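You operate a simulated robot arm through the tools that you are given. There is no shell and no other tool.

You are at the controls of a simulated two-armed robot. One attempt, no reset.

Task
Beat the four pleated spots on the blue shoe flat with the hammer.
Fine: the hammer goes back where it lay, on its side.

It is judged by the outcome, as a careful person would: the job done as asked, and still so three seconds after it is handed in. It fails if anything else is knocked over, pushed out of place, dropped, spilled or broken.

Robot
Two 7-joint arms with two-finger parallel grippers on one trunk that stands fixed in place. Base frame: the origin is at the foot of the trunk, x ahead of it, y to its left, z up. Units: mm, degrees, N and s.
The left shoulder is at [70, 156, 1180], the right one opposite. Each reaches about 1231 mm from its shoulder. Payload 3.91 kg a hand.
The tool frame of a hand sits at the grasp point between the pads (the TCP): z along the fingers, y along the line on which they close. The tips reach 30 mm beyond it. Largest opening 110 mm; finger width 20, thickness 10; the body of the gripper, 48 by 112 mm, starts 55 mm behind the TCP.
Orientation is that of the tool frame in the base frame, as [roll, pitch, yaw] about the fixed x, y, z axes, in that order (R = Rz(yaw) Ry(pitch) Rx(roll)). With the fingers straight down and closing along the base's y, the tool's x points along the base's -x, its y along +y and its z along -z.

Tools
- The arms move only by the tool arm_command. It takes "left_motion", "right_motion" or both (then of equal length, played together; a hand with none holds still); each is a list of rows, each a list of 7 numbers: the shift along the tool's x, y, z in units of 25 mm (1.0 is 25 mm), then the turn, a rotation vector about the tool's x, y, z in units of 6 degrees (1.0 is 6 degrees), then the finger opening in mm, from 0 to 110. In form: [[x, y, z, wx, wy, wz, hand], ...]. A call has 1 to 20 rows; each row shifts and turns the commanded pose from where the row before left it, along the tool's axes as they then stand. A call with a number of a shift or a turn outside -1 to 1 is refused whole. Each row takes 0.2 s and may step no farther than 50 mm and 8.6 degrees from the row before; otherwise, or with a gripper value out of range, the whole call is refused. Where a pose cannot be reached the arm comes as near as it can. A force on the tool above 40 N (or 10 N above the force at the start of the call, whichever is more), or a blocked arm, ends the call early, and 0.2 s more pass. Each finger travels about 108 mm/s and halts on what it meets, pressing with about 29 N; the grip force reading is that of the motor and also rises with nothing between the fingers. The clock runs only during rows and for 0.2 s after the last one: add rows that do not move to give the fingers time. The reply holds the time, the measured pose of the TCP, the force on the tool along the base axes, the opening and the grip force, in the units named above and with some noise, with the torque about the TCP (base axes, N m) and any sound that the robot's microphone picked up.
- Cameras (640 x 400 px; columns grow to the right, rows downward): "scene" is now at [139, -49.4, 1432.7]; the picture's right is [-0.54, -0.84, 0.00], its down [-0.32, 0.21, -0.93] and it looks along [0.78, -0.50, -0.38] (base axes); focal length 286 px, centre (320, 200). "left" rides on the left gripper at [72, -17, -103] in its tool frame; the picture's right is [0.23, 0.97, 0.00], its down [-0.76, 0.18, -0.62] and it looks along [-0.61, 0.14, 0.78] (tool axes); focal length 222 px, centre (320, 200). "right" rides on the right gripper at [72, 17, -103] in its tool frame; the picture's right is [-0.23, 0.97, 0.00], its down [-0.76, -0.18, -0.62] and it looks along [-0.61, -0.14, 0.78] (tool axes); focal length 222 px, centre (320, 200). There is no depth. A picture from a camera that has moved, and an enlarged one, comes with that camera's place and axes in the base frame and with its lens. The place of the scene camera against the robot may be out by one fixed shift of up to 18 mm in any direction.
- grab_frame(camera): a new picture of that camera. The clock stands still meanwhile.
- move_column(by): slides the trunk up (or, below 0, down) by that many mm; the arms and the scene camera ride with it, the base frame stays. It gives what a move gives, with no picture.
- pan_tilt(pan, tilt): turns the head with the scene camera to pan (to the left, within 86 degrees either way) and tilt (down, from -29 to 69), counted from straight ahead of the robot. It gives what a move gives.
- enlarge(camera, box): a new picture of the part [left, top, right, bottom] of that camera's present view, enlarged. The clock stands still meanwhile.
- job_done(): hands the job in; it is judged then, once.

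Places have to be worked out from the pictures, the camera data and where the tool is seen. Open the grippers and draw the arms clear of the work before you hand the job in, unless the task says otherwise.

The tools are called after "Emit:" by a JSON object that holds its "api" and its "payload". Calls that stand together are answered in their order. arm_command: Moves the arms, as the interface text tells. Its arguments: {"type":"object","properties":{"left_motion":{"type":"array","items":{"type":"array","items":{"type":"number"}}},"right_motion":{"type":"array","items":{"type":"array","items":{"type":"number"}}}},"required":[]} The other tools are called the same way: move_column (by) moves the trunk up or down; pan_tilt (pan, tilt) turns the head that bears the scene camera; grab_frame (camera) takes a picture; enlarge (camera, box) takes an enlarged picture of a part of a camera's view; job_done () hands the job in.

At the start:

```text
time_s: 0.0
left_tool_pos: [440.7, -55.7, 1330.1]
left_orientation: [180.0, 0.1, -180.0]
left_ft_force: [0.1, -0.2, -0.5]
left_wrist_torque: [-0.04, 0.03, 0.03]
left_finger_gap: 110.1
left_gripper_force: 0.1
right_tool_pos: [411.7, -551.2, 1274.9]
right_orientation: [180.0, 0.0, -179.9]
right_ft_force: [-0.3, -0.1, 0.7]
right_wrist_torque: [-0.01, 0.01, 0.04]
right_finger_gap: 110.1
right_gripper_force: 0.1
trunk travel left (down, up): [-625.0, 315.0]
head pan, tilt (commanded): [-33.0, 22.2]
```

scene: 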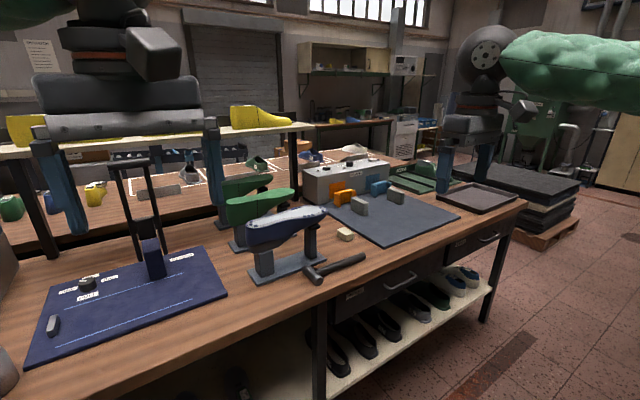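
right: 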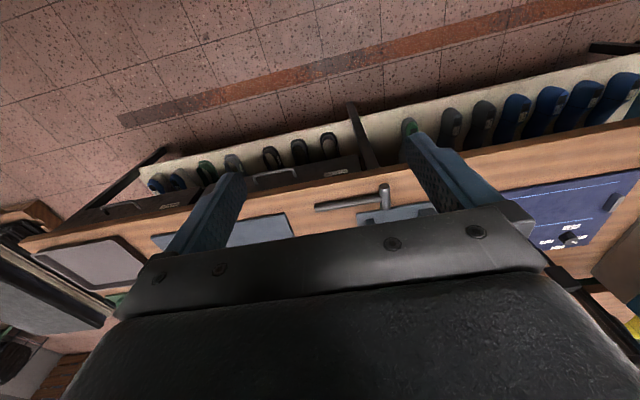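
left: 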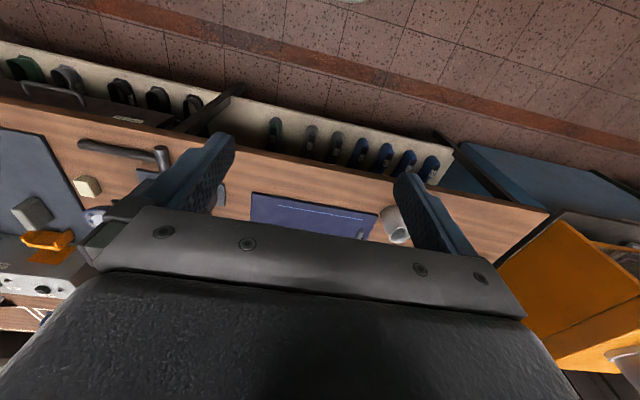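

The scene shows a shoe with a blue upper on an upside-down last on a stand, with a hammer lying beside it on the bench. I'll enlarge these areas to see the details.

Emit:
{"api": "enlarge", "payload": {"camera": "scene", "box": [220, 190, 380, 290]}}

Emit:
{"api": "enlarge", "payload": {"camera": "scene", "box": [0, 100, 320, 300]}}

Emit:
{"api": "enlarge", "payload": {"camera": "right", "box": [240, 150, 480, 300]}}

```text
4.00 times, centred on (300, 240) of scene
camera zoom: at [139.0, -49.4, 1432.7], right [-0.54, -0.84, 0.0], down [-0.32, 0.21, -0.93], along [0.78, -0.5, -0.38], focal length 1145 px, centre (400, 40)
```

zoom: 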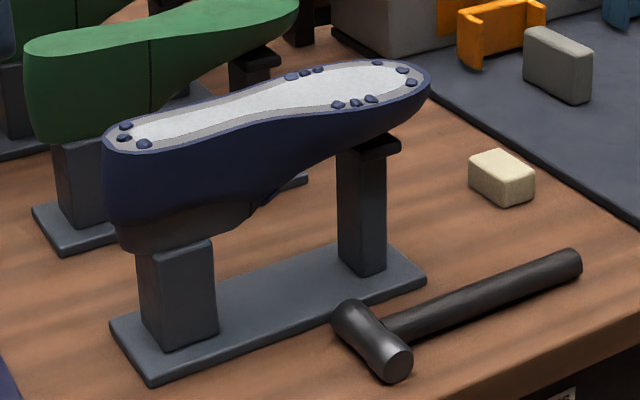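

```text
2.00 times, centred on (160, 200) of scene
camera zoom: at [139.0, -49.4, 1432.7], right [-0.54, -0.84, 0.0], down [-0.32, 0.21, -0.93], along [0.78, -0.5, -0.38], focal length 573 px, centre (640, 200)
```

zoom: 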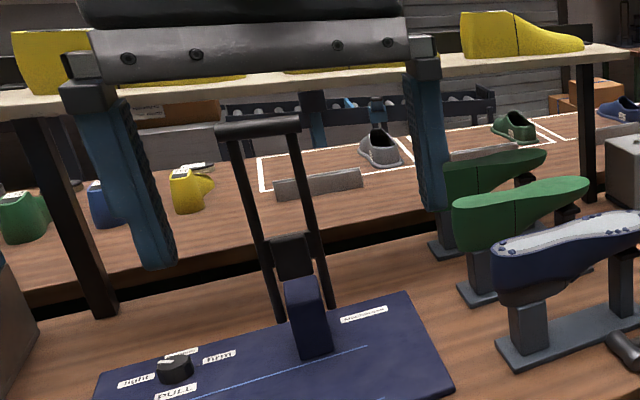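

```text
2.67 times, centred on (360, 225) of right
camera zoom: at [339.3, -536.1, 1378.2], right [0.23, 0.97, 0.0], down [0.76, -0.18, 0.62], along [0.61, -0.14, -0.78], focal length 592 px, centre (213, 133)
```

zoom: 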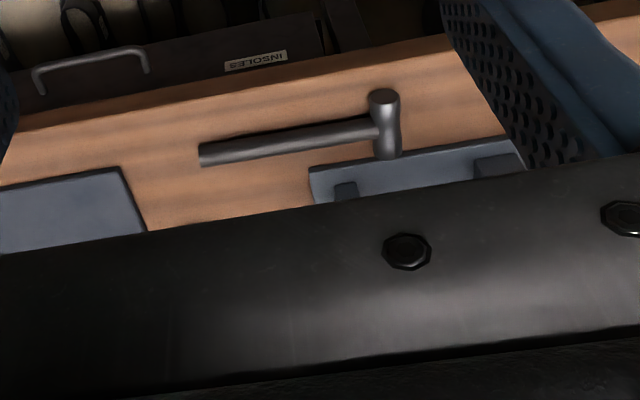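

From the two views I place the hammer head near (787, -439, 847), with its handle running about 210 mm toward -y. The shoe sole looks to be around x≈900, y≈-530…-300, z≈1030. I'll carry the right hand over the shoe, well above it, so its wrist camera can look down.

Emit:
{"api": "arm_command", "payload": {"right_motion": [[-1, 0.2, -0.15, 0, 0, 0, 110], [-1, 0.2, -0.15, 0, 0, 0, 110], [-1, 0.2, -0.15, 0, 0, 0, 110], [-1, 0.2, -0.15, 0, 0, 0, 110], [-1, 0.2, -0.15, 0, 0, 0, 110], [-1, 0.2, -0.15, 0, 0, 0, 110], [-1, 0.2, -0.15, 0, 0, 0, 110], [-1, 0.2, -0.15, 0, 0, 0, 110], [-1, 0.2, -0.15, 0, 0, 0, 110], [-1, 0.2, -0.15, 0, 0, 0, 110], [-1, 0.2, -0.15, 0, 0, 0, 110], [-1, 0.2, -0.15, 0, 0, 0, 110], [-1, 0.2, -0.15, 0, 0, 0, 110], [-1, 0.2, -0.15, 0, 0, 0, 110], [-1, 0.2, -0.15, 0, 0, 0, 110], [-1, 0.2, -0.15, 0, 0, 0, 110]]}}

```text
time_s: 3.4
left_tool_pos: [441.8, -53.0, 1329.6]
left_orientation: [-180.0, -0.1, -180.0]
left_ft_force: [0.0, 0.2, -0.2]
left_wrist_torque: [-0.01, 0.0, 0.01]
left_finger_gap: 109.7
left_gripper_force: 0.1
right_tool_pos: [813.4, -470.0, 1336.3]
right_orientation: [179.9, -0.1, -179.9]
right_ft_force: [0.8, 0.0, 0.0]
right_wrist_torque: [0.03, 0.03, -0.01]
right_finger_gap: 110.0
right_gripper_force: 0.0
trunk travel left (down, up): [-625.0, 315.0]
head pan, tilt (commanded): [-33.0, 22.2]
```

The hand reached (813, -470, 1336) with no contact. I'll look down from it and also take the scene view.

Emit:
{"api": "grab_frame", "payload": {"camera": "right"}}

Emit:
{"api": "grab_frame", "payload": {"camera": "scene"}}

```text
taken
camera right: at [741.2, -454.9, 1439.0], right [0.23, 0.97, 0.0], down [0.76, -0.18, 0.62], along [0.61, -0.14, -0.78], focal length 222 px, centre (320, 200)
```

right: 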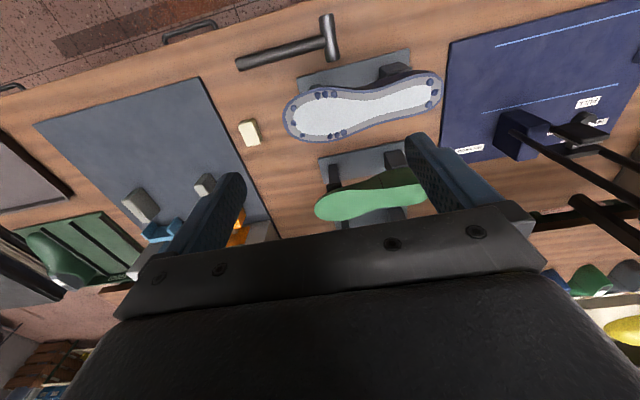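

```text
taken
camera scene: at [140.6, -48.7, 1432.5], right [-0.54, -0.84, 0.0], down [-0.32, 0.21, -0.93], along [0.78, -0.5, -0.38], focal length 286 px, centre (320, 200)
```

scene: 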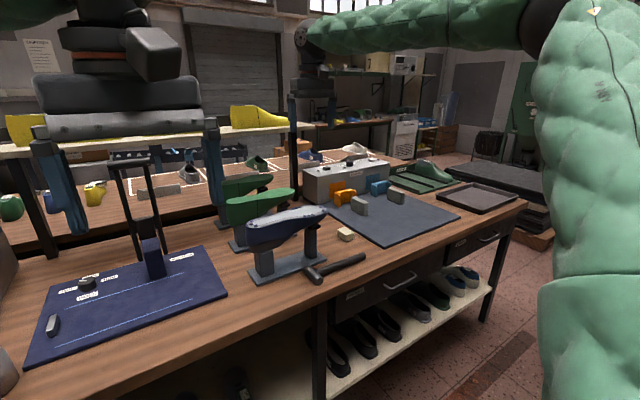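

Very clear overhead view. I'll enlarge the hammer and the shoe sole.

Emit:
{"api": "enlarge", "payload": {"camera": "right", "box": [270, 55, 450, 155]}}

Emit:
{"api": "enlarge", "payload": {"camera": "right", "box": [220, 0, 360, 88]}}

```text
3.56 times, centred on (360, 105) of right
camera zoom: at [741.2, -454.9, 1439.0], right [0.23, 0.97, 0.0], down [0.76, -0.18, 0.62], along [0.61, -0.14, -0.78], focal length 790 px, centre (178, 538)
```

zoom: 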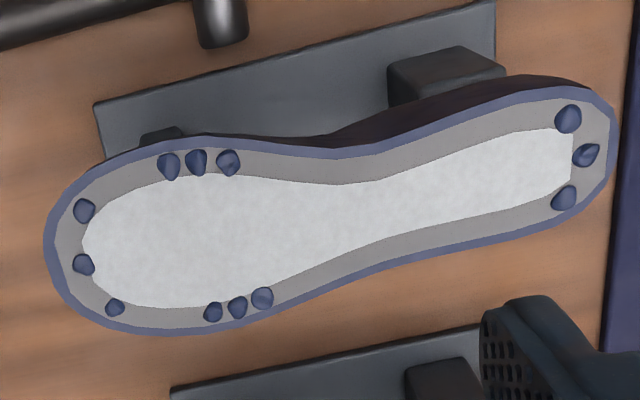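

```text
4.55 times, centred on (290, 44) of right
camera zoom: at [741.2, -454.9, 1439.0], right [0.23, 0.97, 0.0], down [0.76, -0.18, 0.62], along [0.61, -0.14, -0.78], focal length 1010 px, centre (456, 909)
```

zoom: 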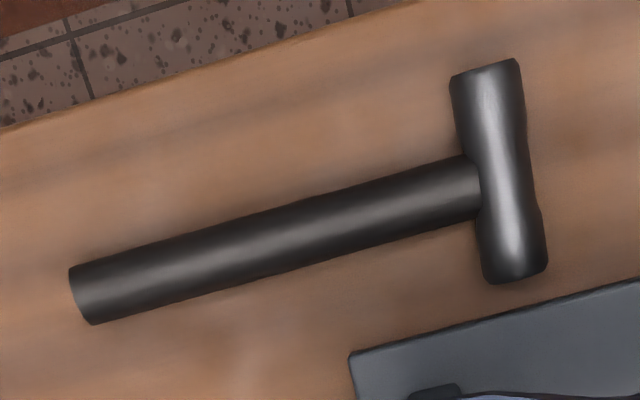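

The overhead view shows four groups of three pleats: toe, near side, far side and heel. The hammer lies with its handle along y, from about y=-441 (head) to y=-649 at x≈772, and its head along x. I'll shift the hand sideways to get a second view and triangulate the sole height.

Emit:
{"api": "arm_command", "payload": {"right_motion": [[-0.4, -1, 0, 0, 0, 0, 110], [-0.4, -1, 0, 0, 0, 0, 110], [-0.4, -1, 0, 0, 0, 0, 110], [-0.4, -1, 0, 0, 0, 0, 110], [-0.4, -1, 0, 0, 0, 0, 110], [0, 0, 0, 0, 0, 0, 110], [0, 0, 0, 0, 0, 0, 110]]}}

Emit:
{"api": "enlarge", "payload": {"camera": "right", "box": [320, 20, 560, 170]}}

Emit:
{"api": "grab_frame", "payload": {"camera": "right"}}

```text
time_s: 5.0
left_tool_pos: [439.7, -55.0, 1330.6]
left_orientation: [-179.9, 0.0, -179.9]
left_ft_force: [-0.2, -0.2, 0.2]
left_wrist_torque: [0.03, -0.01, -0.02]
left_finger_gap: 110.1
left_gripper_force: 0.0
right_tool_pos: [861.2, -597.7, 1335.0]
right_orientation: [180.0, 0.1, -179.9]
right_ft_force: [0.4, 0.3, 0.7]
right_wrist_torque: [0.0, -0.01, 0.02]
right_finger_gap: 110.0
right_gripper_force: 0.1
trunk travel left (down, up): [-625.0, 315.0]
head pan, tilt (commanded): [-33.0, 22.2]
```

```text
2.67 times, centred on (440, 95) of right
camera zoom: at [789.8, -581.3, 1437.5], right [0.23, 0.97, 0.0], down [0.76, -0.18, 0.62], along [0.61, -0.14, -0.78], focal length 592 px, centre (0, 480)
```

zoom: 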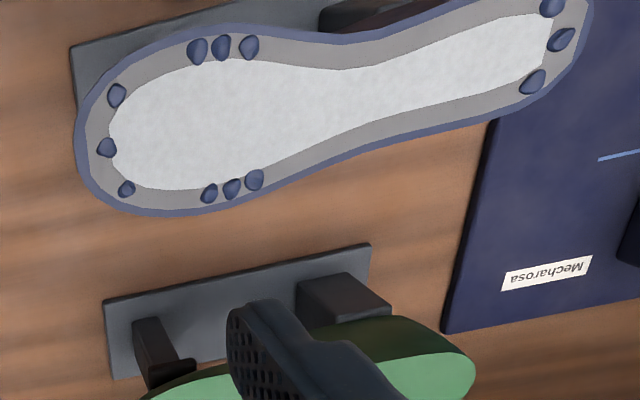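

```text
taken
camera right: at [789.8, -581.3, 1437.5], right [0.23, 0.97, 0.0], down [0.76, -0.18, 0.62], along [0.61, -0.14, -0.78], focal length 222 px, centre (320, 200)
```

right: 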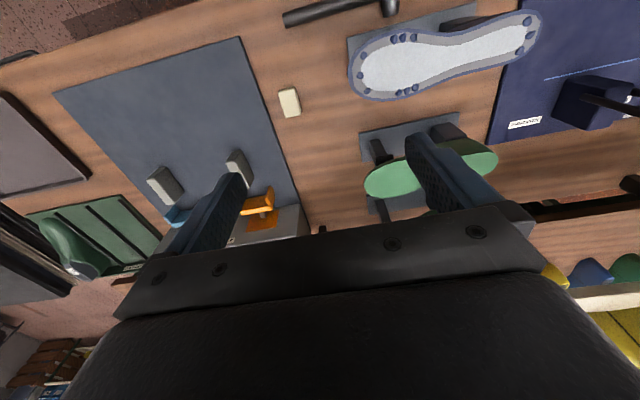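

Triangulating the two views puts the pleats on a level plane at z≈1039:

| Group | Pleat positions (x, y) |
|---|---|
| Toe | (843,-527), (869,-535), (894,-525) |
| Near side | (833,-481), (834,-468), (838,-454) |
| Far side | (908,-475), (909,-463), (907,-449) |
| Heel | (856,-300), (874,-290), (891,-300) |

I'll turn the right hand so it closes along x and lean it 30° away from the hammer head. That keeps the hand clear of the toe.

Emit:
{"api": "arm_command", "payload": {"right_motion": [[0, 0, 0, 0, 0, -1, 110], [0, 0, 0, 0, 0, -1, 110], [0, 0, 0, 0, 0, -1, 110], [0, 0, 0, 0, 0, -1, 110], [0, 0, 0, 0, 0, -1, 110], [0, 0, 0, 0, 0, -1, 110], [0, 0, 0, 0, 0, -1, 110], [0, 0, 0, 0, 0, -1, 110], [0, 0, 0, 0, 0, -1, 110], [0, 0, 0, 0, 0, -1, 110], [0, 0, 0, 0, 0, -1, 110], [0, 0, 0, 0, 0, -1, 110], [0, 0, 0, 0, 0, -1, 110], [0, 0, 0, 0, 0, -1, 110], [0, 0, 0, 0, 0, -1, 110], [0, 0.71, 0, 0, -1, 0, 110], [0, 0.71, 0, 0, -1, 0, 110], [0, 0.71, 0, 0, -1, 0, 110], [0, 0.71, 0, 0, -1, 0, 110], [0, 0.71, 0, 0, -1, 0, 110]]}}

```text
time_s: 9.2
left_tool_pos: [439.3, -55.5, 1331.9]
left_orientation: [180.0, -0.1, -179.9]
left_ft_force: [0.7, 0.3, 0.2]
left_wrist_torque: [0.02, 0.0, -0.01]
left_finger_gap: 110.1
left_gripper_force: 0.1
right_tool_pos: [772.3, -598.2, 1335.3]
right_orientation: [180.0, 30.1, -89.9]
right_ft_force: [0.3, -0.2, -0.2]
right_wrist_torque: [-0.01, 0.0, -0.01]
right_finger_gap: 109.9
right_gripper_force: 0.1
trunk travel left (down, up): [-625.0, 315.0]
head pan, tilt (commanded): [-33.0, 22.2]
```

The hand turned and tilted as planned, at [180, 30, -90]. I'll descend to about (772, -530, 1050) and look at the hammer up close.

Emit:
{"api": "arm_command", "payload": {"right_motion": [[0.279, 0, 0.936, 0, 0, 0, 110], [0.279, 0, 0.936, 0, 0, 0, 110], [0.279, 0, 0.936, 0, 0, 0, 110], [0.279, 0, 0.936, 0, 0, 0, 110], [0.279, 0, 0.936, 0, 0, 0, 110], [0.279, 0, 0.936, 0, 0, 0, 110], [0.279, 0, 0.936, 0, 0, 0, 110], [0.279, 0, 0.936, 0, 0, 0, 110], [0.279, 0, 0.936, 0, 0, 0, 110], [0.279, 0, 0.936, 0, 0, 0, 110], [0.279, 0, 0.936, 0, 0, 0, 110], [0.279, 0, 0.936, 0, 0, 0, 110], [0, 0, 0, 0, 0, 0, 110]]}}

Emit:
{"api": "grab_frame", "payload": {"camera": "right"}}

Emit:
{"api": "grab_frame", "payload": {"camera": "scene"}}

```text
time_s: 11.8
left_tool_pos: [437.9, -55.6, 1330.7]
left_orientation: [-180.0, 0.0, 180.0]
left_ft_force: [-0.2, 0.0, 1.1]
left_wrist_torque: [0.05, 0.02, 0.02]
left_finger_gap: 110.2
left_gripper_force: 0.0
right_tool_pos: [776.2, -529.1, 1061.9]
right_orientation: [-179.0, 30.1, -89.7]
right_ft_force: [-7.1, -6.4, 17.7]
right_wrist_torque: [-0.07, -0.83, -0.27]
right_finger_gap: 106.4
right_gripper_force: 0.0
trunk travel left (down, up): [-625.0, 315.0]
head pan, tilt (commanded): [-33.0, 22.2]
stopped in row 13 (right hand): the force on the tool passed its limit at 48 N (the readings are from after the stop); the commanded pose is now the measured one
```

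```text
taken
camera right: at [758.3, -645.0, 1114.4], right [-0.97, 0.2, 0.1], down [0.16, 0.35, 0.92], along [0.15, 0.92, -0.37], focal length 222 px, centre (320, 200)
```

right: 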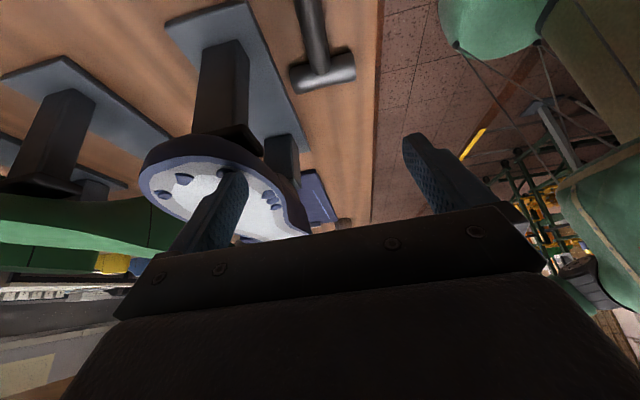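

```text
taken
camera scene: at [137.5, -49.3, 1433.0], right [-0.54, -0.84, 0.0], down [-0.32, 0.21, -0.93], along [0.78, -0.5, -0.38], focal length 286 px, centre (320, 200)
```

scene: 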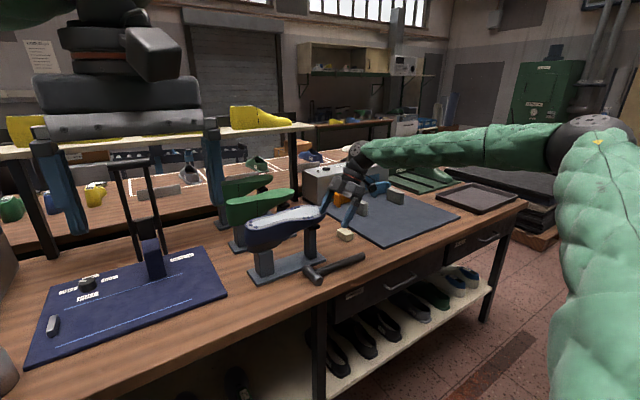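

My open finger (about 55 mm off-centre) came down on the toe edge of the sole, and the call stopped at 48 N. I'll lift straight up right away and check whether the shoe moved.

Emit:
{"api": "arm_command", "payload": {"right_motion": [[-0.4, 0, -0.693, 0, 0, 0, 106], [-0.4, 0, -0.693, 0, 0, 0, 106], [-0.4, 0, -0.693, 0, 0, 0, 106], [-0.4, 0, -0.693, 0, 0, 0, 106], [-0.4, 0, -0.693, 0, 0, 0, 106]]}}

Emit:
{"api": "enlarge", "payload": {"camera": "scene", "box": [220, 190, 380, 290]}}

Emit:
{"api": "grab_frame", "payload": {"camera": "right"}}

```text
time_s: 13.0
left_tool_pos: [440.6, -54.5, 1331.9]
left_orientation: [180.0, 0.1, -180.0]
left_ft_force: [0.4, 0.7, -0.3]
left_wrist_torque: [0.02, -0.02, 0.02]
left_finger_gap: 110.3
left_gripper_force: 0.0
right_tool_pos: [776.0, -528.2, 1160.8]
right_orientation: [-179.3, 30.1, -89.7]
right_ft_force: [0.2, 0.6, 0.7]
right_wrist_torque: [0.02, 0.0, -0.01]
right_finger_gap: 105.8
right_gripper_force: 0.0
trunk travel left (down, up): [-625.0, 315.0]
head pan, tilt (commanded): [-33.0, 22.2]
```

```text
4.00 times, centred on (300, 240) of scene
camera zoom: at [139.1, -48.9, 1432.7], right [-0.54, -0.84, 0.0], down [-0.32, 0.21, -0.93], along [0.78, -0.5, -0.38], focal length 1145 px, centre (400, 40)
```

zoom: 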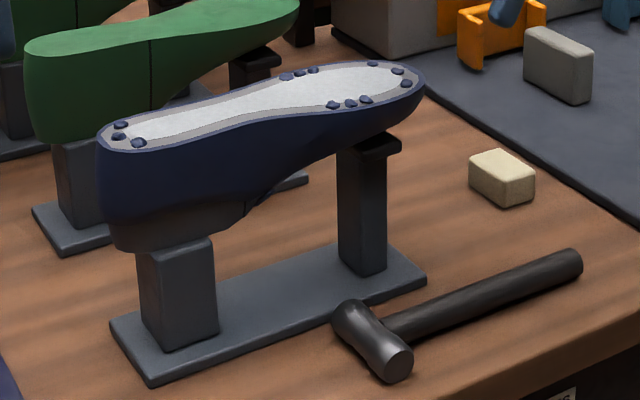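

```text
taken
camera right: at [758.8, -644.6, 1212.7], right [-0.97, 0.2, 0.1], down [0.17, 0.35, 0.92], along [0.15, 0.92, -0.37], focal length 222 px, centre (320, 200)
```

right: 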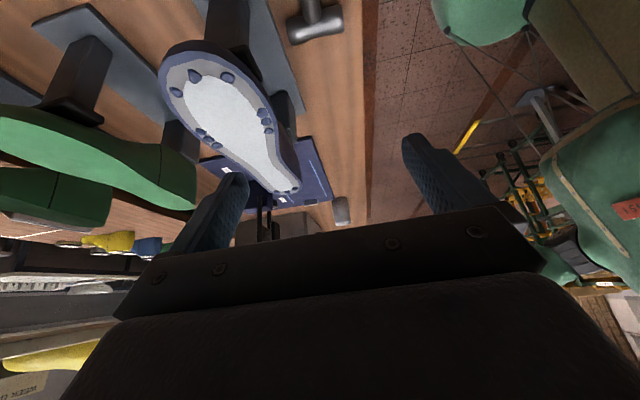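

The shoe shifted only about 4 mm on its stand and still sits upright; the hammer and stand are unchanged. I'll back away in -y, narrow the fingers to 60 mm, and come down clear of the toe for an approach along the finger direction.

Emit:
{"api": "arm_command", "payload": {"right_motion": [[0.81, 0.05, -0.467, -0.04, 0, 0, 60], [0.81, 0.05, -0.467, -0.04, 0, 0, 60], [0.81, 0.05, -0.467, -0.04, 0, 0, 60], [0, 0, 0, 0, 0, 0, 60], [0.527, 0, 0.912, 0, 0, 0, 60], [0.527, 0, 0.912, 0, 0, 0, 60], [0.527, 0, 0.912, 0, 0, 0, 60], [0.527, 0, 0.912, 0, 0, 0, 60], [0.527, 0, 0.912, 0, 0, 0, 60], [0.527, 0, 0.912, 0, 0, 0, 60], [0, 0, 0, 0, 0, 0, 60]]}}

Emit:
{"api": "grab_frame", "payload": {"camera": "right"}}

Emit:
{"api": "enlarge", "payload": {"camera": "scene", "box": [260, 150, 420, 300]}}

```text
time_s: 15.4
left_tool_pos: [439.8, -54.5, 1331.8]
left_orientation: [179.9, 0.0, -179.9]
left_ft_force: [-0.1, -0.5, -0.3]
left_wrist_torque: [-0.01, 0.0, -0.01]
left_finger_gap: 109.8
left_gripper_force: 0.1
right_tool_pos: [771.5, -598.7, 999.6]
right_orientation: [180.0, 30.2, -89.7]
right_ft_force: [0.1, 0.1, -0.5]
right_wrist_torque: [0.0, 0.01, 0.04]
right_finger_gap: 59.8
right_gripper_force: 0.0
trunk travel left (down, up): [-625.0, 315.0]
head pan, tilt (commanded): [-33.0, 22.2]
```

```text
taken
camera right: at [756.1, -715.9, 1051.3], right [-0.97, 0.19, 0.11], down [0.18, 0.35, 0.92], along [0.14, 0.92, -0.37], focal length 222 px, centre (320, 200)
```

right: 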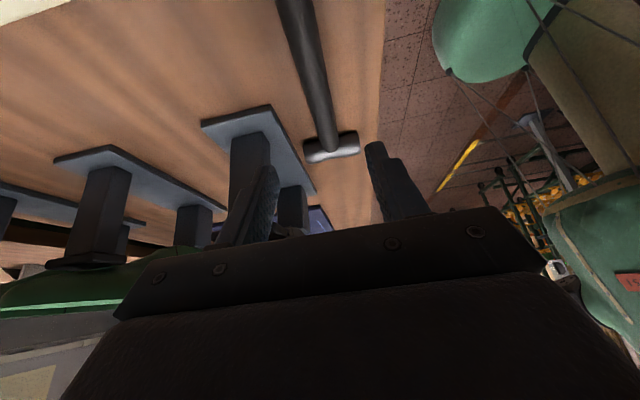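

```text
2.67 times, centred on (340, 225) of scene
camera zoom: at [138.7, -49.1, 1432.8], right [-0.54, -0.84, 0.0], down [-0.32, 0.21, -0.93], along [0.78, -0.5, -0.38], focal length 764 px, centre (267, 133)
```

zoom: 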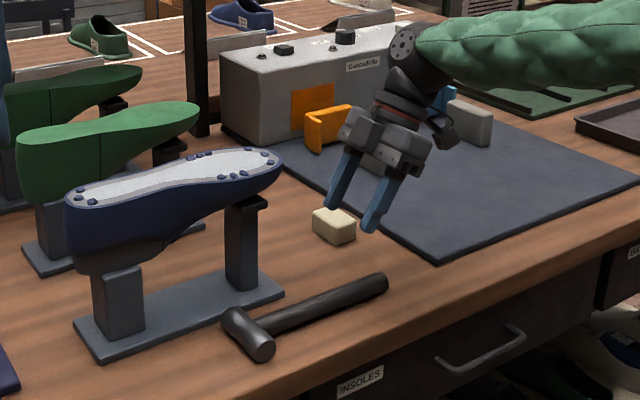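

The fingers are clear and the handle axis lies at x≈771.5, z≈865, centred between them. I'll slide down along the finger direction onto the handle, stopping with the tips about 4 mm above the bench.

Emit:
{"api": "arm_command", "payload": {"right_motion": [[0, 0, 0.9, 0, 0, 0, 60], [0, 0, 0.9, 0, 0, 0, 60], [0, 0, 0.9, 0, 0, 0, 60], [0, 0, 0.9, 0, 0, 0, 60], [0, 0, 0.9, 0, 0, 0, 60], [0, 0, 0.85, 0, 0, 0, 60], [0, 0, 0, 0, 0, 0, 60]]}}

Emit:
{"api": "grab_frame", "payload": {"camera": "right"}}

Emit:
{"api": "enlarge", "payload": {"camera": "scene", "box": [260, 190, 420, 290]}}

```text
time_s: 17.0
left_tool_pos: [439.0, -54.2, 1331.0]
left_orientation: [180.0, 0.0, -180.0]
left_ft_force: [-0.8, -0.7, -0.1]
left_wrist_torque: [0.01, -0.01, -0.02]
left_finger_gap: 110.2
left_gripper_force: 0.1
right_tool_pos: [772.9, -531.1, 885.1]
right_orientation: [-179.9, 30.1, -89.7]
right_ft_force: [-0.3, -0.8, -0.3]
right_wrist_torque: [0.0, 0.01, 0.01]
right_finger_gap: 60.0
right_gripper_force: 0.0
trunk travel left (down, up): [-625.0, 315.0]
head pan, tilt (commanded): [-33.0, 22.2]
```

```text
taken
camera right: at [756.2, -647.2, 937.6], right [-0.97, 0.19, 0.11], down [0.18, 0.35, 0.92], along [0.14, 0.92, -0.37], focal length 222 px, centre (320, 200)
```

right: 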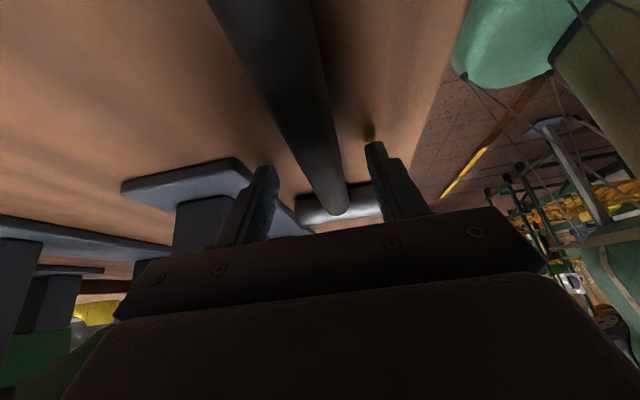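

```text
4.00 times, centred on (340, 240) of scene
camera zoom: at [138.7, -49.4, 1432.8], right [-0.54, -0.84, 0.0], down [-0.32, 0.21, -0.93], along [0.78, -0.5, -0.38], focal length 1145 px, centre (240, 40)
```

zoom: 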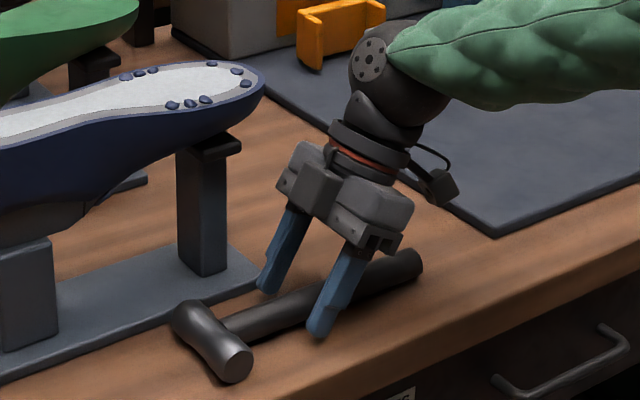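

The fingers straddle the handle near the head with no contact force. I'll close them and give the grip time to settle.

Emit:
{"api": "arm_command", "payload": {"right_motion": [[0, 0, 0, 0, 0, 0, 30], [0, 0, 0, 0, 0, 0, 15], [0, 0, 0, 0, 0, 0, 0], [0, 0, 0, 0, 0, 0, 0], [0, 0, 0, 0, 0, 0, 0]]}}

```text
time_s: 18.2
left_tool_pos: [442.5, -54.8, 1330.2]
left_orientation: [-180.0, -0.1, -180.0]
left_ft_force: [0.6, -0.3, -0.1]
left_wrist_torque: [0.03, 0.03, -0.01]
left_finger_gap: 110.1
left_gripper_force: 0.0
right_tool_pos: [773.3, -531.5, 884.5]
right_orientation: [-180.0, 30.1, -89.9]
right_ft_force: [0.6, -0.3, -0.5]
right_wrist_torque: [0.01, 0.04, -0.01]
right_finger_gap: 27.9
right_gripper_force: 29.1
trunk travel left (down, up): [-625.0, 315.0]
head pan, tilt (commanded): [-33.0, 22.2]
```

The grip holds on 27.9 mm at 29 N. I'll lift 40 mm straight up and check whether the hammer stays level in the grip.

Emit:
{"api": "arm_command", "payload": {"right_motion": [[-0.2, 0, -0.346, 0, 0, 0, 0], [-0.4, 0, -0.693, 0, 0, 0, 0], [-0.2, 0, -0.346, 0, 0, 0, 0], [0, 0, 0, 0, 0, 0, 0]]}}

Emit:
{"api": "enlarge", "payload": {"camera": "scene", "box": [260, 190, 420, 290]}}

Emit:
{"api": "grab_frame", "payload": {"camera": "right"}}

```text
time_s: 19.2
left_tool_pos: [440.1, -54.4, 1330.3]
left_orientation: [180.0, -0.1, 179.9]
left_ft_force: [0.0, -0.1, 0.0]
left_wrist_torque: [0.0, -0.02, -0.03]
left_finger_gap: 110.0
left_gripper_force: 0.1
right_tool_pos: [772.8, -532.6, 924.5]
right_orientation: [179.9, 30.2, -89.8]
right_ft_force: [0.0, 0.3, -3.9]
right_wrist_torque: [-0.04, -0.02, 0.0]
right_finger_gap: 27.9
right_gripper_force: 29.1
trunk travel left (down, up): [-625.0, 315.0]
head pan, tilt (commanded): [-33.0, 22.2]
```

```text
4.00 times, centred on (340, 240) of scene
camera zoom: at [139.5, -49.6, 1432.7], right [-0.54, -0.84, 0.0], down [-0.32, 0.21, -0.93], along [0.78, -0.5, -0.38], focal length 1145 px, centre (240, 40)
```

zoom: 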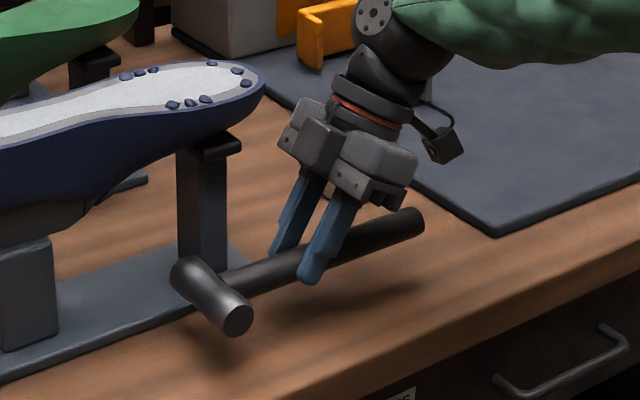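

```text
taken
camera right: at [756.5, -648.0, 977.1], right [-0.97, 0.19, 0.11], down [0.18, 0.35, 0.92], along [0.14, 0.92, -0.37], focal length 222 px, centre (320, 200)
```

right: 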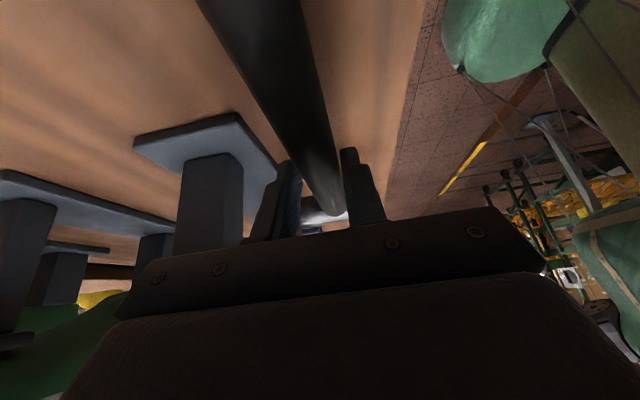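

The hammer is held level (3.9 N, almost no torque, so the grip is near its balance point). I'll draw it back toward the robot and then lift above the shoe's level.

Emit:
{"api": "arm_command", "payload": {"right_motion": [[0, 0.96, 0, 0, 0, 0, 0], [0, 0.96, 0, 0, 0, 0, 0], [0, 0.96, 0, 0, 0, 0, 0], [0, 0.96, 0, 0, 0, 0, 0], [0, 0.96, 0, 0, 0, 0, 0], [0, 0.96, 0, 0, 0, 0, 0], [-0.5, 0, -0.866, 0, 0, 0, 0], [-0.5, 0, -0.866, 0, 0, 0, 0], [-0.5, 0, -0.866, 0, 0, 0, 0], [-0.5, 0, -0.866, 0, 0, 0, 0], [-0.5, 0, -0.866, 0, 0, 0, 0], [-0.5, 0, -0.866, 0, 0, 0, 0], [-0.5, 0, -0.866, 0, 0, 0, 0], [-0.5, 0, -0.866, 0, 0, 0, 0], [-0.5, 0, -0.866, 0, 0, 0, 0], [-0.5, 0, -0.866, 0, 0, 0, 0], [0, 0, 0, 0, 0, 0, 0]]}}

```text
time_s: 22.8
left_tool_pos: [440.2, -55.6, 1331.9]
left_orientation: [-179.9, -0.1, 180.0]
left_ft_force: [0.2, 0.3, 0.1]
left_wrist_torque: [-0.02, -0.02, 0.0]
left_finger_gap: 110.0
left_gripper_force: 0.0
right_tool_pos: [628.6, -532.8, 1174.9]
right_orientation: [179.8, 30.1, -89.7]
right_ft_force: [-0.4, -0.4, -4.1]
right_wrist_torque: [-0.03, 0.01, 0.03]
right_finger_gap: 27.6
right_gripper_force: 29.6
trunk travel left (down, up): [-625.0, 315.0]
head pan, tilt (commanded): [-33.0, 22.2]
```

The hammer is clear at (629, -533, 1175). Now I'll roll it 90° about its handle so the face that pointed at the robot points down, and start turning toward the strike heading.

Emit:
{"api": "arm_command", "payload": {"right_motion": [[0, 0, 0, 0.866, 0, -0.5, 0], [0, 0, 0, 0.866, 0, -0.5, 0], [0, 0, 0, 0.866, 0, -0.5, 0], [0, 0, 0, 0.866, 0, -0.5, 0], [0, 0, 0, 0.866, 0, -0.5, 0], [0, 0, 0, 0.866, 0, -0.5, 0], [0, 0, 0, 0.866, 0, -0.5, 0], [0, 0, 0, 0.866, 0, -0.5, 0], [0, 0, 0, 0.866, 0, -0.5, 0], [0, 0, 0, 0.866, 0, -0.5, 0], [0, 0, 0, 0.866, 0, -0.5, 0], [0, 0, 0, 0.866, 0, -0.5, 0], [0, 0, 0, 0.866, 0, -0.5, 0], [0, 0, 0, 0.866, 0, -0.5, 0], [0, 0, 0, 0.866, 0, -0.5, 0], [0, 0, 0, 0, 0, 0, 0], [0, 0, 0, 0, 0, 0, 0]]}}

Emit:
{"api": "grab_frame", "payload": {"camera": "scene"}}

Emit:
{"api": "grab_frame", "payload": {"camera": "right"}}

```text
time_s: 26.4
left_tool_pos: [440.4, -54.8, 1331.2]
left_orientation: [180.0, -0.1, 179.9]
left_ft_force: [0.9, 0.5, -0.1]
left_wrist_torque: [0.01, 0.0, 0.01]
left_finger_gap: 110.1
left_gripper_force: 0.0
right_tool_pos: [626.7, -532.8, 1175.3]
right_orientation: [-89.8, 0.1, -59.8]
right_ft_force: [-0.2, 0.2, -4.0]
right_wrist_torque: [-0.03, 0.06, 0.0]
right_finger_gap: 28.1
right_gripper_force: 29.3
trunk travel left (down, up): [-625.0, 315.0]
head pan, tilt (commanded): [-33.0, 22.2]
```

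```text
taken
camera scene: at [139.4, -49.5, 1432.7], right [-0.54, -0.84, 0.0], down [-0.32, 0.21, -0.93], along [0.78, -0.5, -0.38], focal length 286 px, centre (320, 200)
```

scene: 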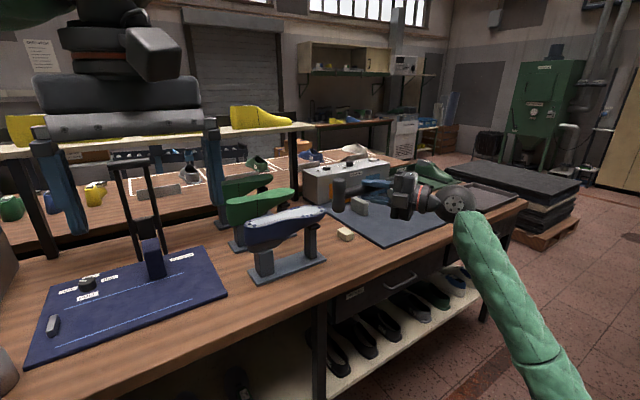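

```text
taken
camera right: at [575.3, -648.9, 1157.0], right [-0.11, 0.2, -0.97], down [-0.92, 0.34, 0.18], along [0.37, 0.92, 0.14], focal length 222 px, centre (320, 200)
```

right: 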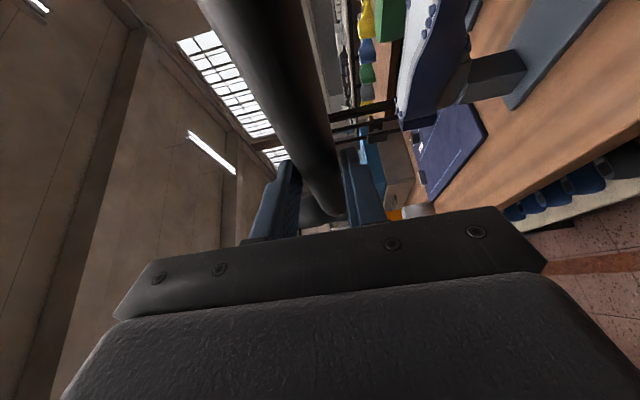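

The face now points straight down and the grip is unchanged. I'll yaw the hand 54° so the handle points forward-left, keeping the gripper off the shoe.

Emit:
{"api": "arm_command", "payload": {"right_motion": [[0, 0, 0, 0, 1, 0, 0], [0, 0, 0, 0, 1, 0, 0], [0, 0, 0, 0, 1, 0, 0], [0, 0, 0, 0, 1, 0, 0], [0, 0, 0, 0, 1, 0, 0], [0, 0, 0, 0, 1, 0, 0], [0, 0, 0, 0, 1, 0, 0], [0, 0, 0, 0, 1, 0, 0], [0, 0, 0, 0, 1, 0, 0], [0, 0, 0, 0, 0, 0, 0]]}}

Emit:
{"api": "grab_frame", "payload": {"camera": "scene"}}

Emit:
{"api": "grab_frame", "payload": {"camera": "left"}}

```text
time_s: 28.6
left_tool_pos: [440.0, -54.8, 1331.2]
left_orientation: [180.0, -0.1, -180.0]
left_ft_force: [-0.8, -0.7, 0.3]
left_wrist_torque: [0.0, 0.0, 0.0]
left_finger_gap: 110.2
left_gripper_force: 0.0
right_tool_pos: [628.4, -532.6, 1175.7]
right_orientation: [-90.1, 0.2, -113.9]
right_ft_force: [-0.5, -0.1, -2.9]
right_wrist_torque: [0.05, 0.05, -0.01]
right_finger_gap: 27.8
right_gripper_force: 28.4
trunk travel left (down, up): [-625.0, 315.0]
head pan, tilt (commanded): [-33.0, 22.2]
```

```text
taken
camera scene: at [138.9, -49.7, 1432.7], right [-0.54, -0.84, 0.0], down [-0.32, 0.21, -0.93], along [0.78, -0.5, -0.38], focal length 286 px, centre (320, 200)
```

scene: 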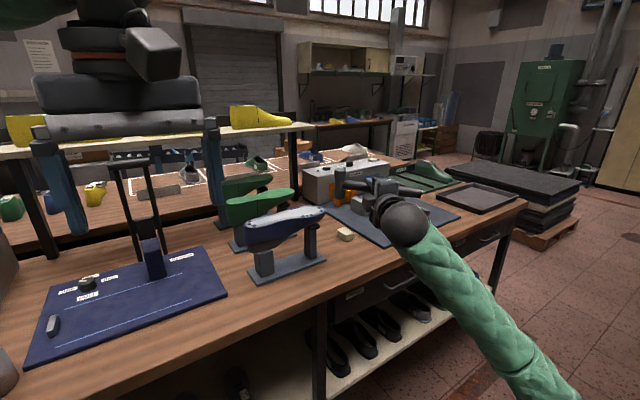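

```text
taken
camera left: at [368.0, -72.0, 1433.7], right [-0.23, 0.97, 0.0], down [0.76, 0.18, 0.62], along [0.61, 0.14, -0.78], focal length 222 px, centre (320, 200)
```

left: 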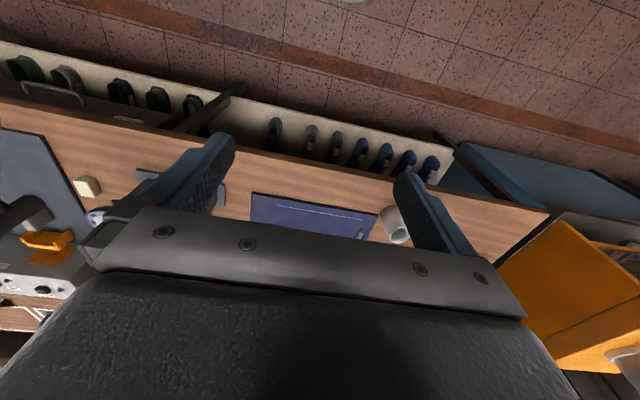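

The heading is set: orientation [-90, 0, -114], so the handle points 54° forward of +y. I'll enlarge the hammer to check how it sits before bringing it over the shoe.

Emit:
{"api": "enlarge", "payload": {"camera": "scene", "box": [310, 150, 470, 250]}}

Emit:
{"api": "grab_frame", "payload": {"camera": "right"}}

```text
4.00 times, centred on (390, 200) of scene
camera zoom: at [138.9, -49.7, 1432.7], right [-0.54, -0.84, 0.0], down [-0.32, 0.21, -0.93], along [0.78, -0.5, -0.38], focal length 1145 px, centre (40, 200)
```

zoom: 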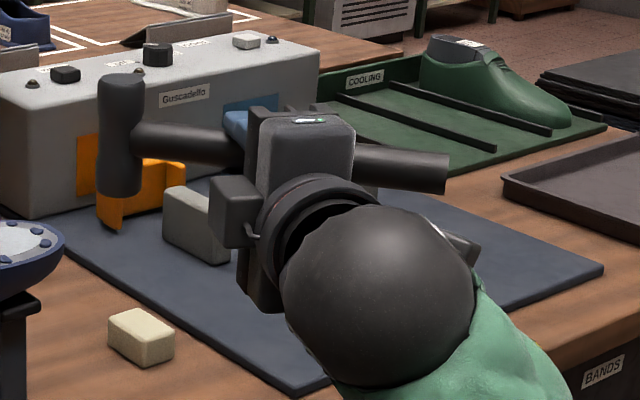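

```text
taken
camera right: at [504.8, -558.6, 1157.4], right [0.09, 0.21, -0.97], down [-0.26, 0.95, 0.18], along [0.96, 0.24, 0.14], focal length 222 px, centre (320, 200)
```

right: 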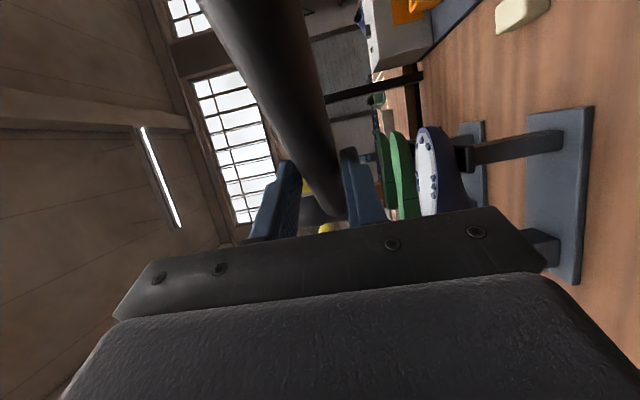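

The head hangs vertical, and its position in the scene picture agrees with my computed face centre (TCP + (84, 38, -39)) to a couple of mm. I'll bring the face above the near-side group, about 50 mm above the sole.

Emit:
{"api": "arm_command", "payload": {"right_motion": [[-0.52, 0.3, 0.664, 0, 0, 0, 0], [-0.52, 0.3, 0.664, 0, 0, 0, 0], [-0.52, 0.3, 0.664, 0, 0, 0, 0], [-0.52, 0.3, 0.664, 0, 0, 0, 0], [-0.52, 0.3, 0.664, 0, 0, 0, 0], [-0.52, 0.3, 0.664, 0, 0, 0, 0], [0, 0, 0, 0, 0, 0, 0]]}}

Emit:
{"api": "enlarge", "payload": {"camera": "scene", "box": [220, 170, 380, 270]}}

Emit:
{"api": "grab_frame", "payload": {"camera": "scene"}}

Emit:
{"api": "grab_frame", "payload": {"camera": "right"}}

```text
time_s: 30.2
left_tool_pos: [440.6, -54.8, 1330.7]
left_orientation: [180.0, 0.0, -179.9]
left_ft_force: [-0.8, -0.1, 0.7]
left_wrist_torque: [0.04, -0.03, -0.01]
left_finger_gap: 110.1
left_gripper_force: 0.1
right_tool_pos: [750.5, -501.0, 1130.0]
right_orientation: [-89.9, 0.1, -113.8]
right_ft_force: [-0.1, 0.9, -3.2]
right_wrist_torque: [0.02, 0.07, 0.02]
right_finger_gap: 27.7
right_gripper_force: 29.2
trunk travel left (down, up): [-625.0, 315.0]
head pan, tilt (commanded): [-33.0, 22.2]
```

```text
4.00 times, centred on (300, 220) of scene
camera zoom: at [138.8, -49.6, 1432.7], right [-0.54, -0.84, 0.0], down [-0.32, 0.21, -0.93], along [0.78, -0.5, -0.38], focal length 1145 px, centre (400, 120)
```

zoom: 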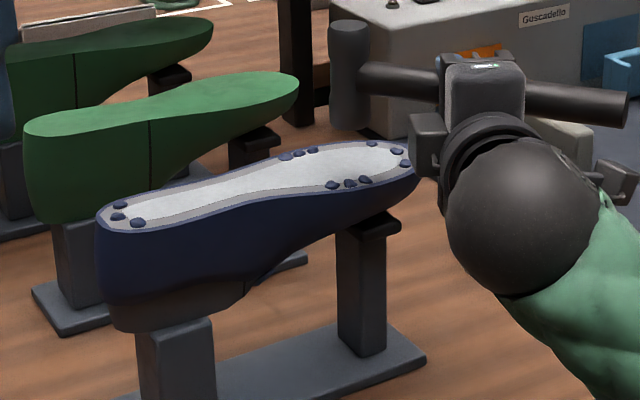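

```text
taken
camera scene: at [138.8, -49.6, 1432.7], right [-0.54, -0.84, 0.0], down [-0.32, 0.21, -0.93], along [0.78, -0.5, -0.38], focal length 286 px, centre (320, 200)
```

scene: 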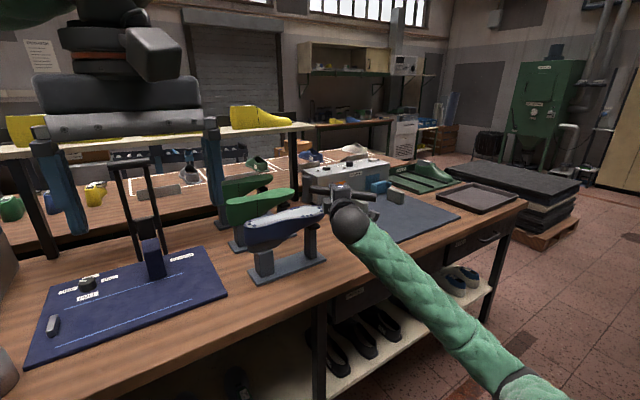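

```text
taken
camera right: at [627.5, -527.9, 1112.1], right [0.09, 0.21, -0.97], down [-0.26, 0.95, 0.18], along [0.96, 0.24, 0.14], focal length 222 px, centre (320, 200)
```

right: 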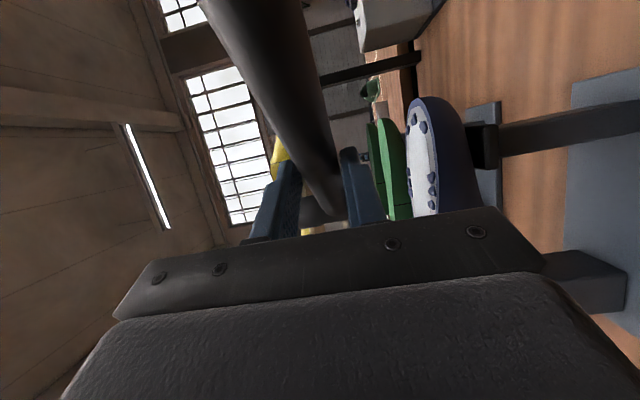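

The face hangs right over the near-side pleats in the picture. I'll strike down at full row speed to about 7 mm past the expected contact height, then come back up.

Emit:
{"api": "arm_command", "payload": {"right_motion": [[0, -0.6, 0, 0, 0, 0, 0], [0, 1, 0, 0, 0, 0, 0], [0, 1, 0, 0, 0, 0, 0], [0, 0.9, 0, 0, 0, 0, 0], [0, -1, 0, 0, 0, 0, 0], [0, -1, 0, 0, 0, 0, 0]]}}

Emit:
{"api": "enlarge", "payload": {"camera": "scene", "box": [220, 170, 380, 270]}}

```text
time_s: 31.6
left_tool_pos: [441.0, -54.0, 1331.2]
left_orientation: [180.0, 0.0, 180.0]
left_ft_force: [1.2, 0.0, 0.2]
left_wrist_torque: [0.0, -0.03, 0.0]
left_finger_gap: 110.0
left_gripper_force: 0.1
right_tool_pos: [752.1, -501.5, 1122.6]
right_orientation: [-90.0, 0.1, -113.7]
right_ft_force: [1.1, -0.8, -2.5]
right_wrist_torque: [0.04, 0.06, -0.01]
right_finger_gap: 28.1
right_gripper_force: 29.2
trunk travel left (down, up): [-625.0, 315.0]
head pan, tilt (commanded): [-33.0, 22.2]
```

```text
4.00 times, centred on (300, 220) of scene
camera zoom: at [139.1, -49.3, 1432.6], right [-0.54, -0.84, 0.0], down [-0.32, 0.21, -0.93], along [0.78, -0.5, -0.38], focal length 1145 px, centre (400, 120)
```

zoom: 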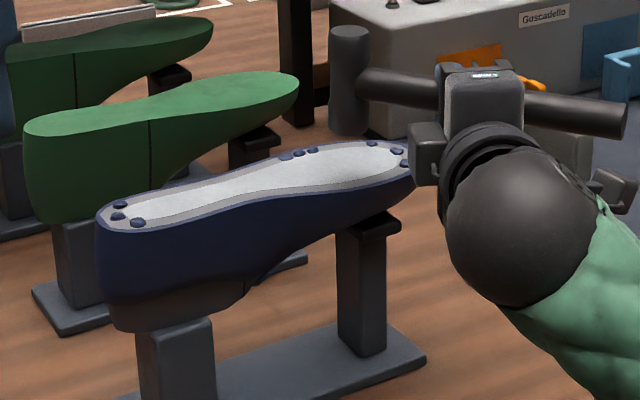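

One blow flattened the near-side group: its three bumps are gone and the shoe did not move. I'll check it closely before moving on.

Emit:
{"api": "enlarge", "payload": {"camera": "scene", "box": [240, 195, 330, 235]}}

```text
7.11 times, centred on (285, 215) of scene
camera zoom: at [139.1, -49.3, 1432.6], right [-0.54, -0.84, 0.0], down [-0.32, 0.21, -0.93], along [0.78, -0.5, -0.38], focal length 2036 px, centre (569, 93)
```

zoom: 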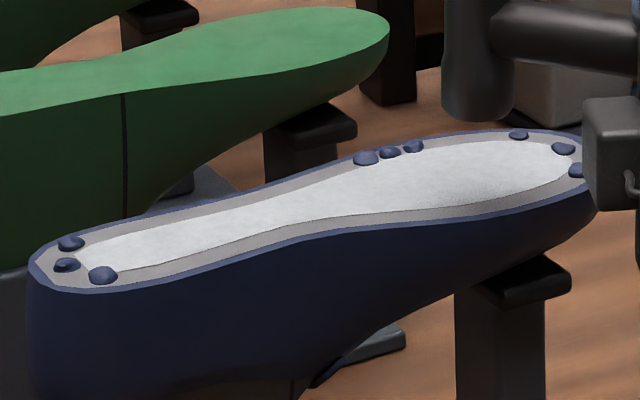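

The near side is flat. Next is the toe group, whose pleats spread about 50 mm, so I'll strike each in turn starting at (844, -523).

Emit:
{"api": "arm_command", "payload": {"right_motion": [[0.676, -0.1, 0.425, 0, 0, 0, 0], [0.676, -0.1, 0.425, 0, 0, 0, 0], [0.676, -0.1, 0.425, 0, 0, 0, 0], [0, 0, 0, 0, 0, 0, 0], [0, 0, 0, 0, 0, 0, 0]]}}

Emit:
{"api": "enlarge", "payload": {"camera": "scene", "box": [220, 170, 380, 270]}}

```text
time_s: 32.8
left_tool_pos: [440.6, -55.0, 1330.1]
left_orientation: [179.9, -0.1, 179.9]
left_ft_force: [-0.1, -0.4, -0.3]
left_wrist_torque: [0.02, 0.01, -0.01]
left_finger_gap: 110.2
left_gripper_force: 0.1
right_tool_pos: [760.3, -558.5, 1130.3]
right_orientation: [-89.9, 0.0, -113.7]
right_ft_force: [0.0, -0.3, -3.2]
right_wrist_torque: [0.04, 0.0, -0.02]
right_finger_gap: 27.6
right_gripper_force: 29.1
trunk travel left (down, up): [-625.0, 315.0]
head pan, tilt (commanded): [-33.0, 22.2]
```

```text
4.00 times, centred on (300, 220) of scene
camera zoom: at [139.3, -49.7, 1432.7], right [-0.54, -0.84, 0.0], down [-0.32, 0.21, -0.93], along [0.78, -0.5, -0.38], focal length 1145 px, centre (400, 120)
```

zoom: 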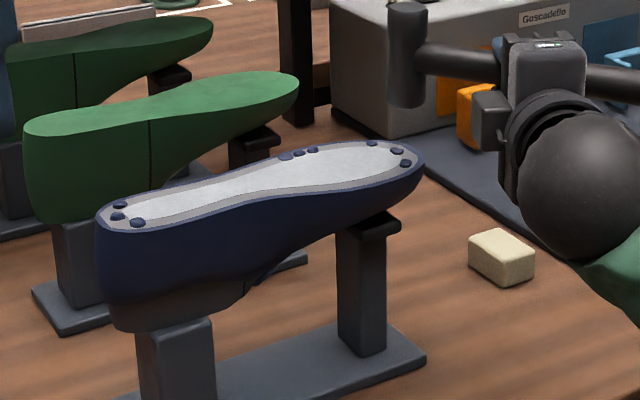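

The face is directly over the near toe pleat. Striking there now.

Emit:
{"api": "arm_command", "payload": {"right_motion": [[0, -0.6, 0, 0, 0, 0, 0], [0, 1, 0, 0, 0, 0, 0], [0, 1, 0, 0, 0, 0, 0], [0, 0.9, 0, 0, 0, 0, 0], [0, -1, 0, 0, 0, 0, 0], [0, -1, 0, 0, 0, 0, 0]]}}

Emit:
{"api": "enlarge", "payload": {"camera": "scene", "box": [220, 170, 380, 270]}}

```text
time_s: 34.2
left_tool_pos: [441.0, -55.0, 1331.2]
left_orientation: [179.9, -0.2, 179.9]
left_ft_force: [0.0, 0.2, -0.2]
left_wrist_torque: [0.01, 0.01, 0.04]
left_finger_gap: 109.7
left_gripper_force: 0.1
right_tool_pos: [759.3, -560.9, 1122.1]
right_orientation: [-90.0, 0.1, -113.8]
right_ft_force: [-0.6, 1.2, -3.3]
right_wrist_torque: [0.01, 0.07, 0.01]
right_finger_gap: 27.8
right_gripper_force: 28.6
trunk travel left (down, up): [-625.0, 315.0]
head pan, tilt (commanded): [-33.0, 22.2]
```

```text
4.00 times, centred on (300, 220) of scene
camera zoom: at [139.3, -49.3, 1432.6], right [-0.54, -0.84, 0.0], down [-0.32, 0.21, -0.93], along [0.78, -0.5, -0.38], focal length 1145 px, centre (400, 120)
```

zoom: 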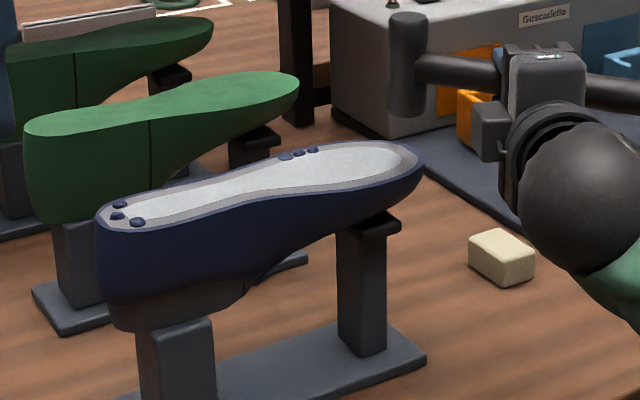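

The whole toe group looks flat after that blow. I'll zoom in to confirm.

Emit:
{"api": "enlarge", "payload": {"camera": "scene", "box": [285, 195, 330, 223]}}

```text
14.22 times, centred on (308, 209) of scene
camera zoom: at [139.3, -49.3, 1432.6], right [-0.54, -0.84, 0.0], down [-0.32, 0.21, -0.93], along [0.78, -0.5, -0.38], focal length 4072 px, centre (498, 72)
```

zoom: 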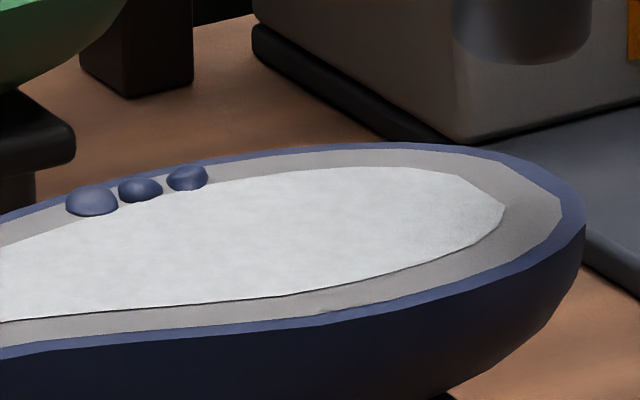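

Toe and near side are both flat. Now over to the far-side group at about (909, -459).

Emit:
{"api": "arm_command", "payload": {"right_motion": [[-0.684, -0.06, 0.27, 0, 0, 0, 0], [-0.684, -0.06, 0.27, 0, 0, 0, 0], [-0.684, -0.06, 0.27, 0, 0, 0, 0], [-0.684, -0.06, 0.27, 0, 0, 0, 0], [-0.684, -0.06, 0.27, 0, 0, 0, 0], [0, 0, 0, 0, 0, 0, 0], [0, 0, 0, 0, 0, 0, 0]]}}

Emit:
{"api": "enlarge", "payload": {"camera": "scene", "box": [220, 170, 380, 270]}}

```text
time_s: 35.8
left_tool_pos: [441.4, -55.6, 1330.3]
left_orientation: [179.9, -0.1, -179.9]
left_ft_force: [0.4, -0.5, 0.1]
left_wrist_torque: [0.01, 0.0, 0.01]
left_finger_gap: 110.3
left_gripper_force: 0.0
right_tool_pos: [827.1, -495.6, 1129.7]
right_orientation: [-90.0, 0.1, -113.7]
right_ft_force: [0.1, 0.1, -3.7]
right_wrist_torque: [0.05, 0.05, 0.0]
right_finger_gap: 27.7
right_gripper_force: 28.5
trunk travel left (down, up): [-625.0, 315.0]
head pan, tilt (commanded): [-33.0, 22.2]
```

```text
4.00 times, centred on (300, 220) of scene
camera zoom: at [139.8, -49.2, 1432.6], right [-0.54, -0.84, 0.0], down [-0.32, 0.21, -0.93], along [0.78, -0.5, -0.38], focal length 1145 px, centre (400, 120)
```

zoom: 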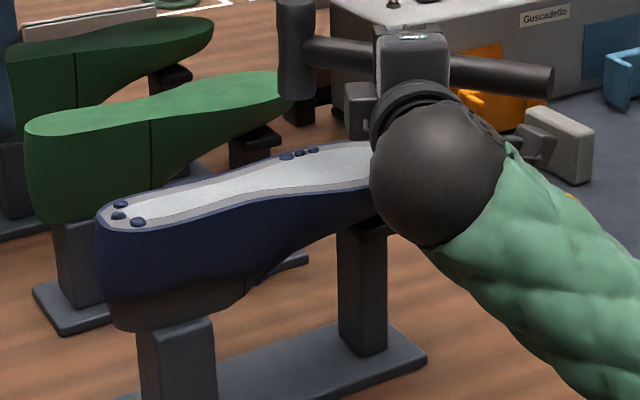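

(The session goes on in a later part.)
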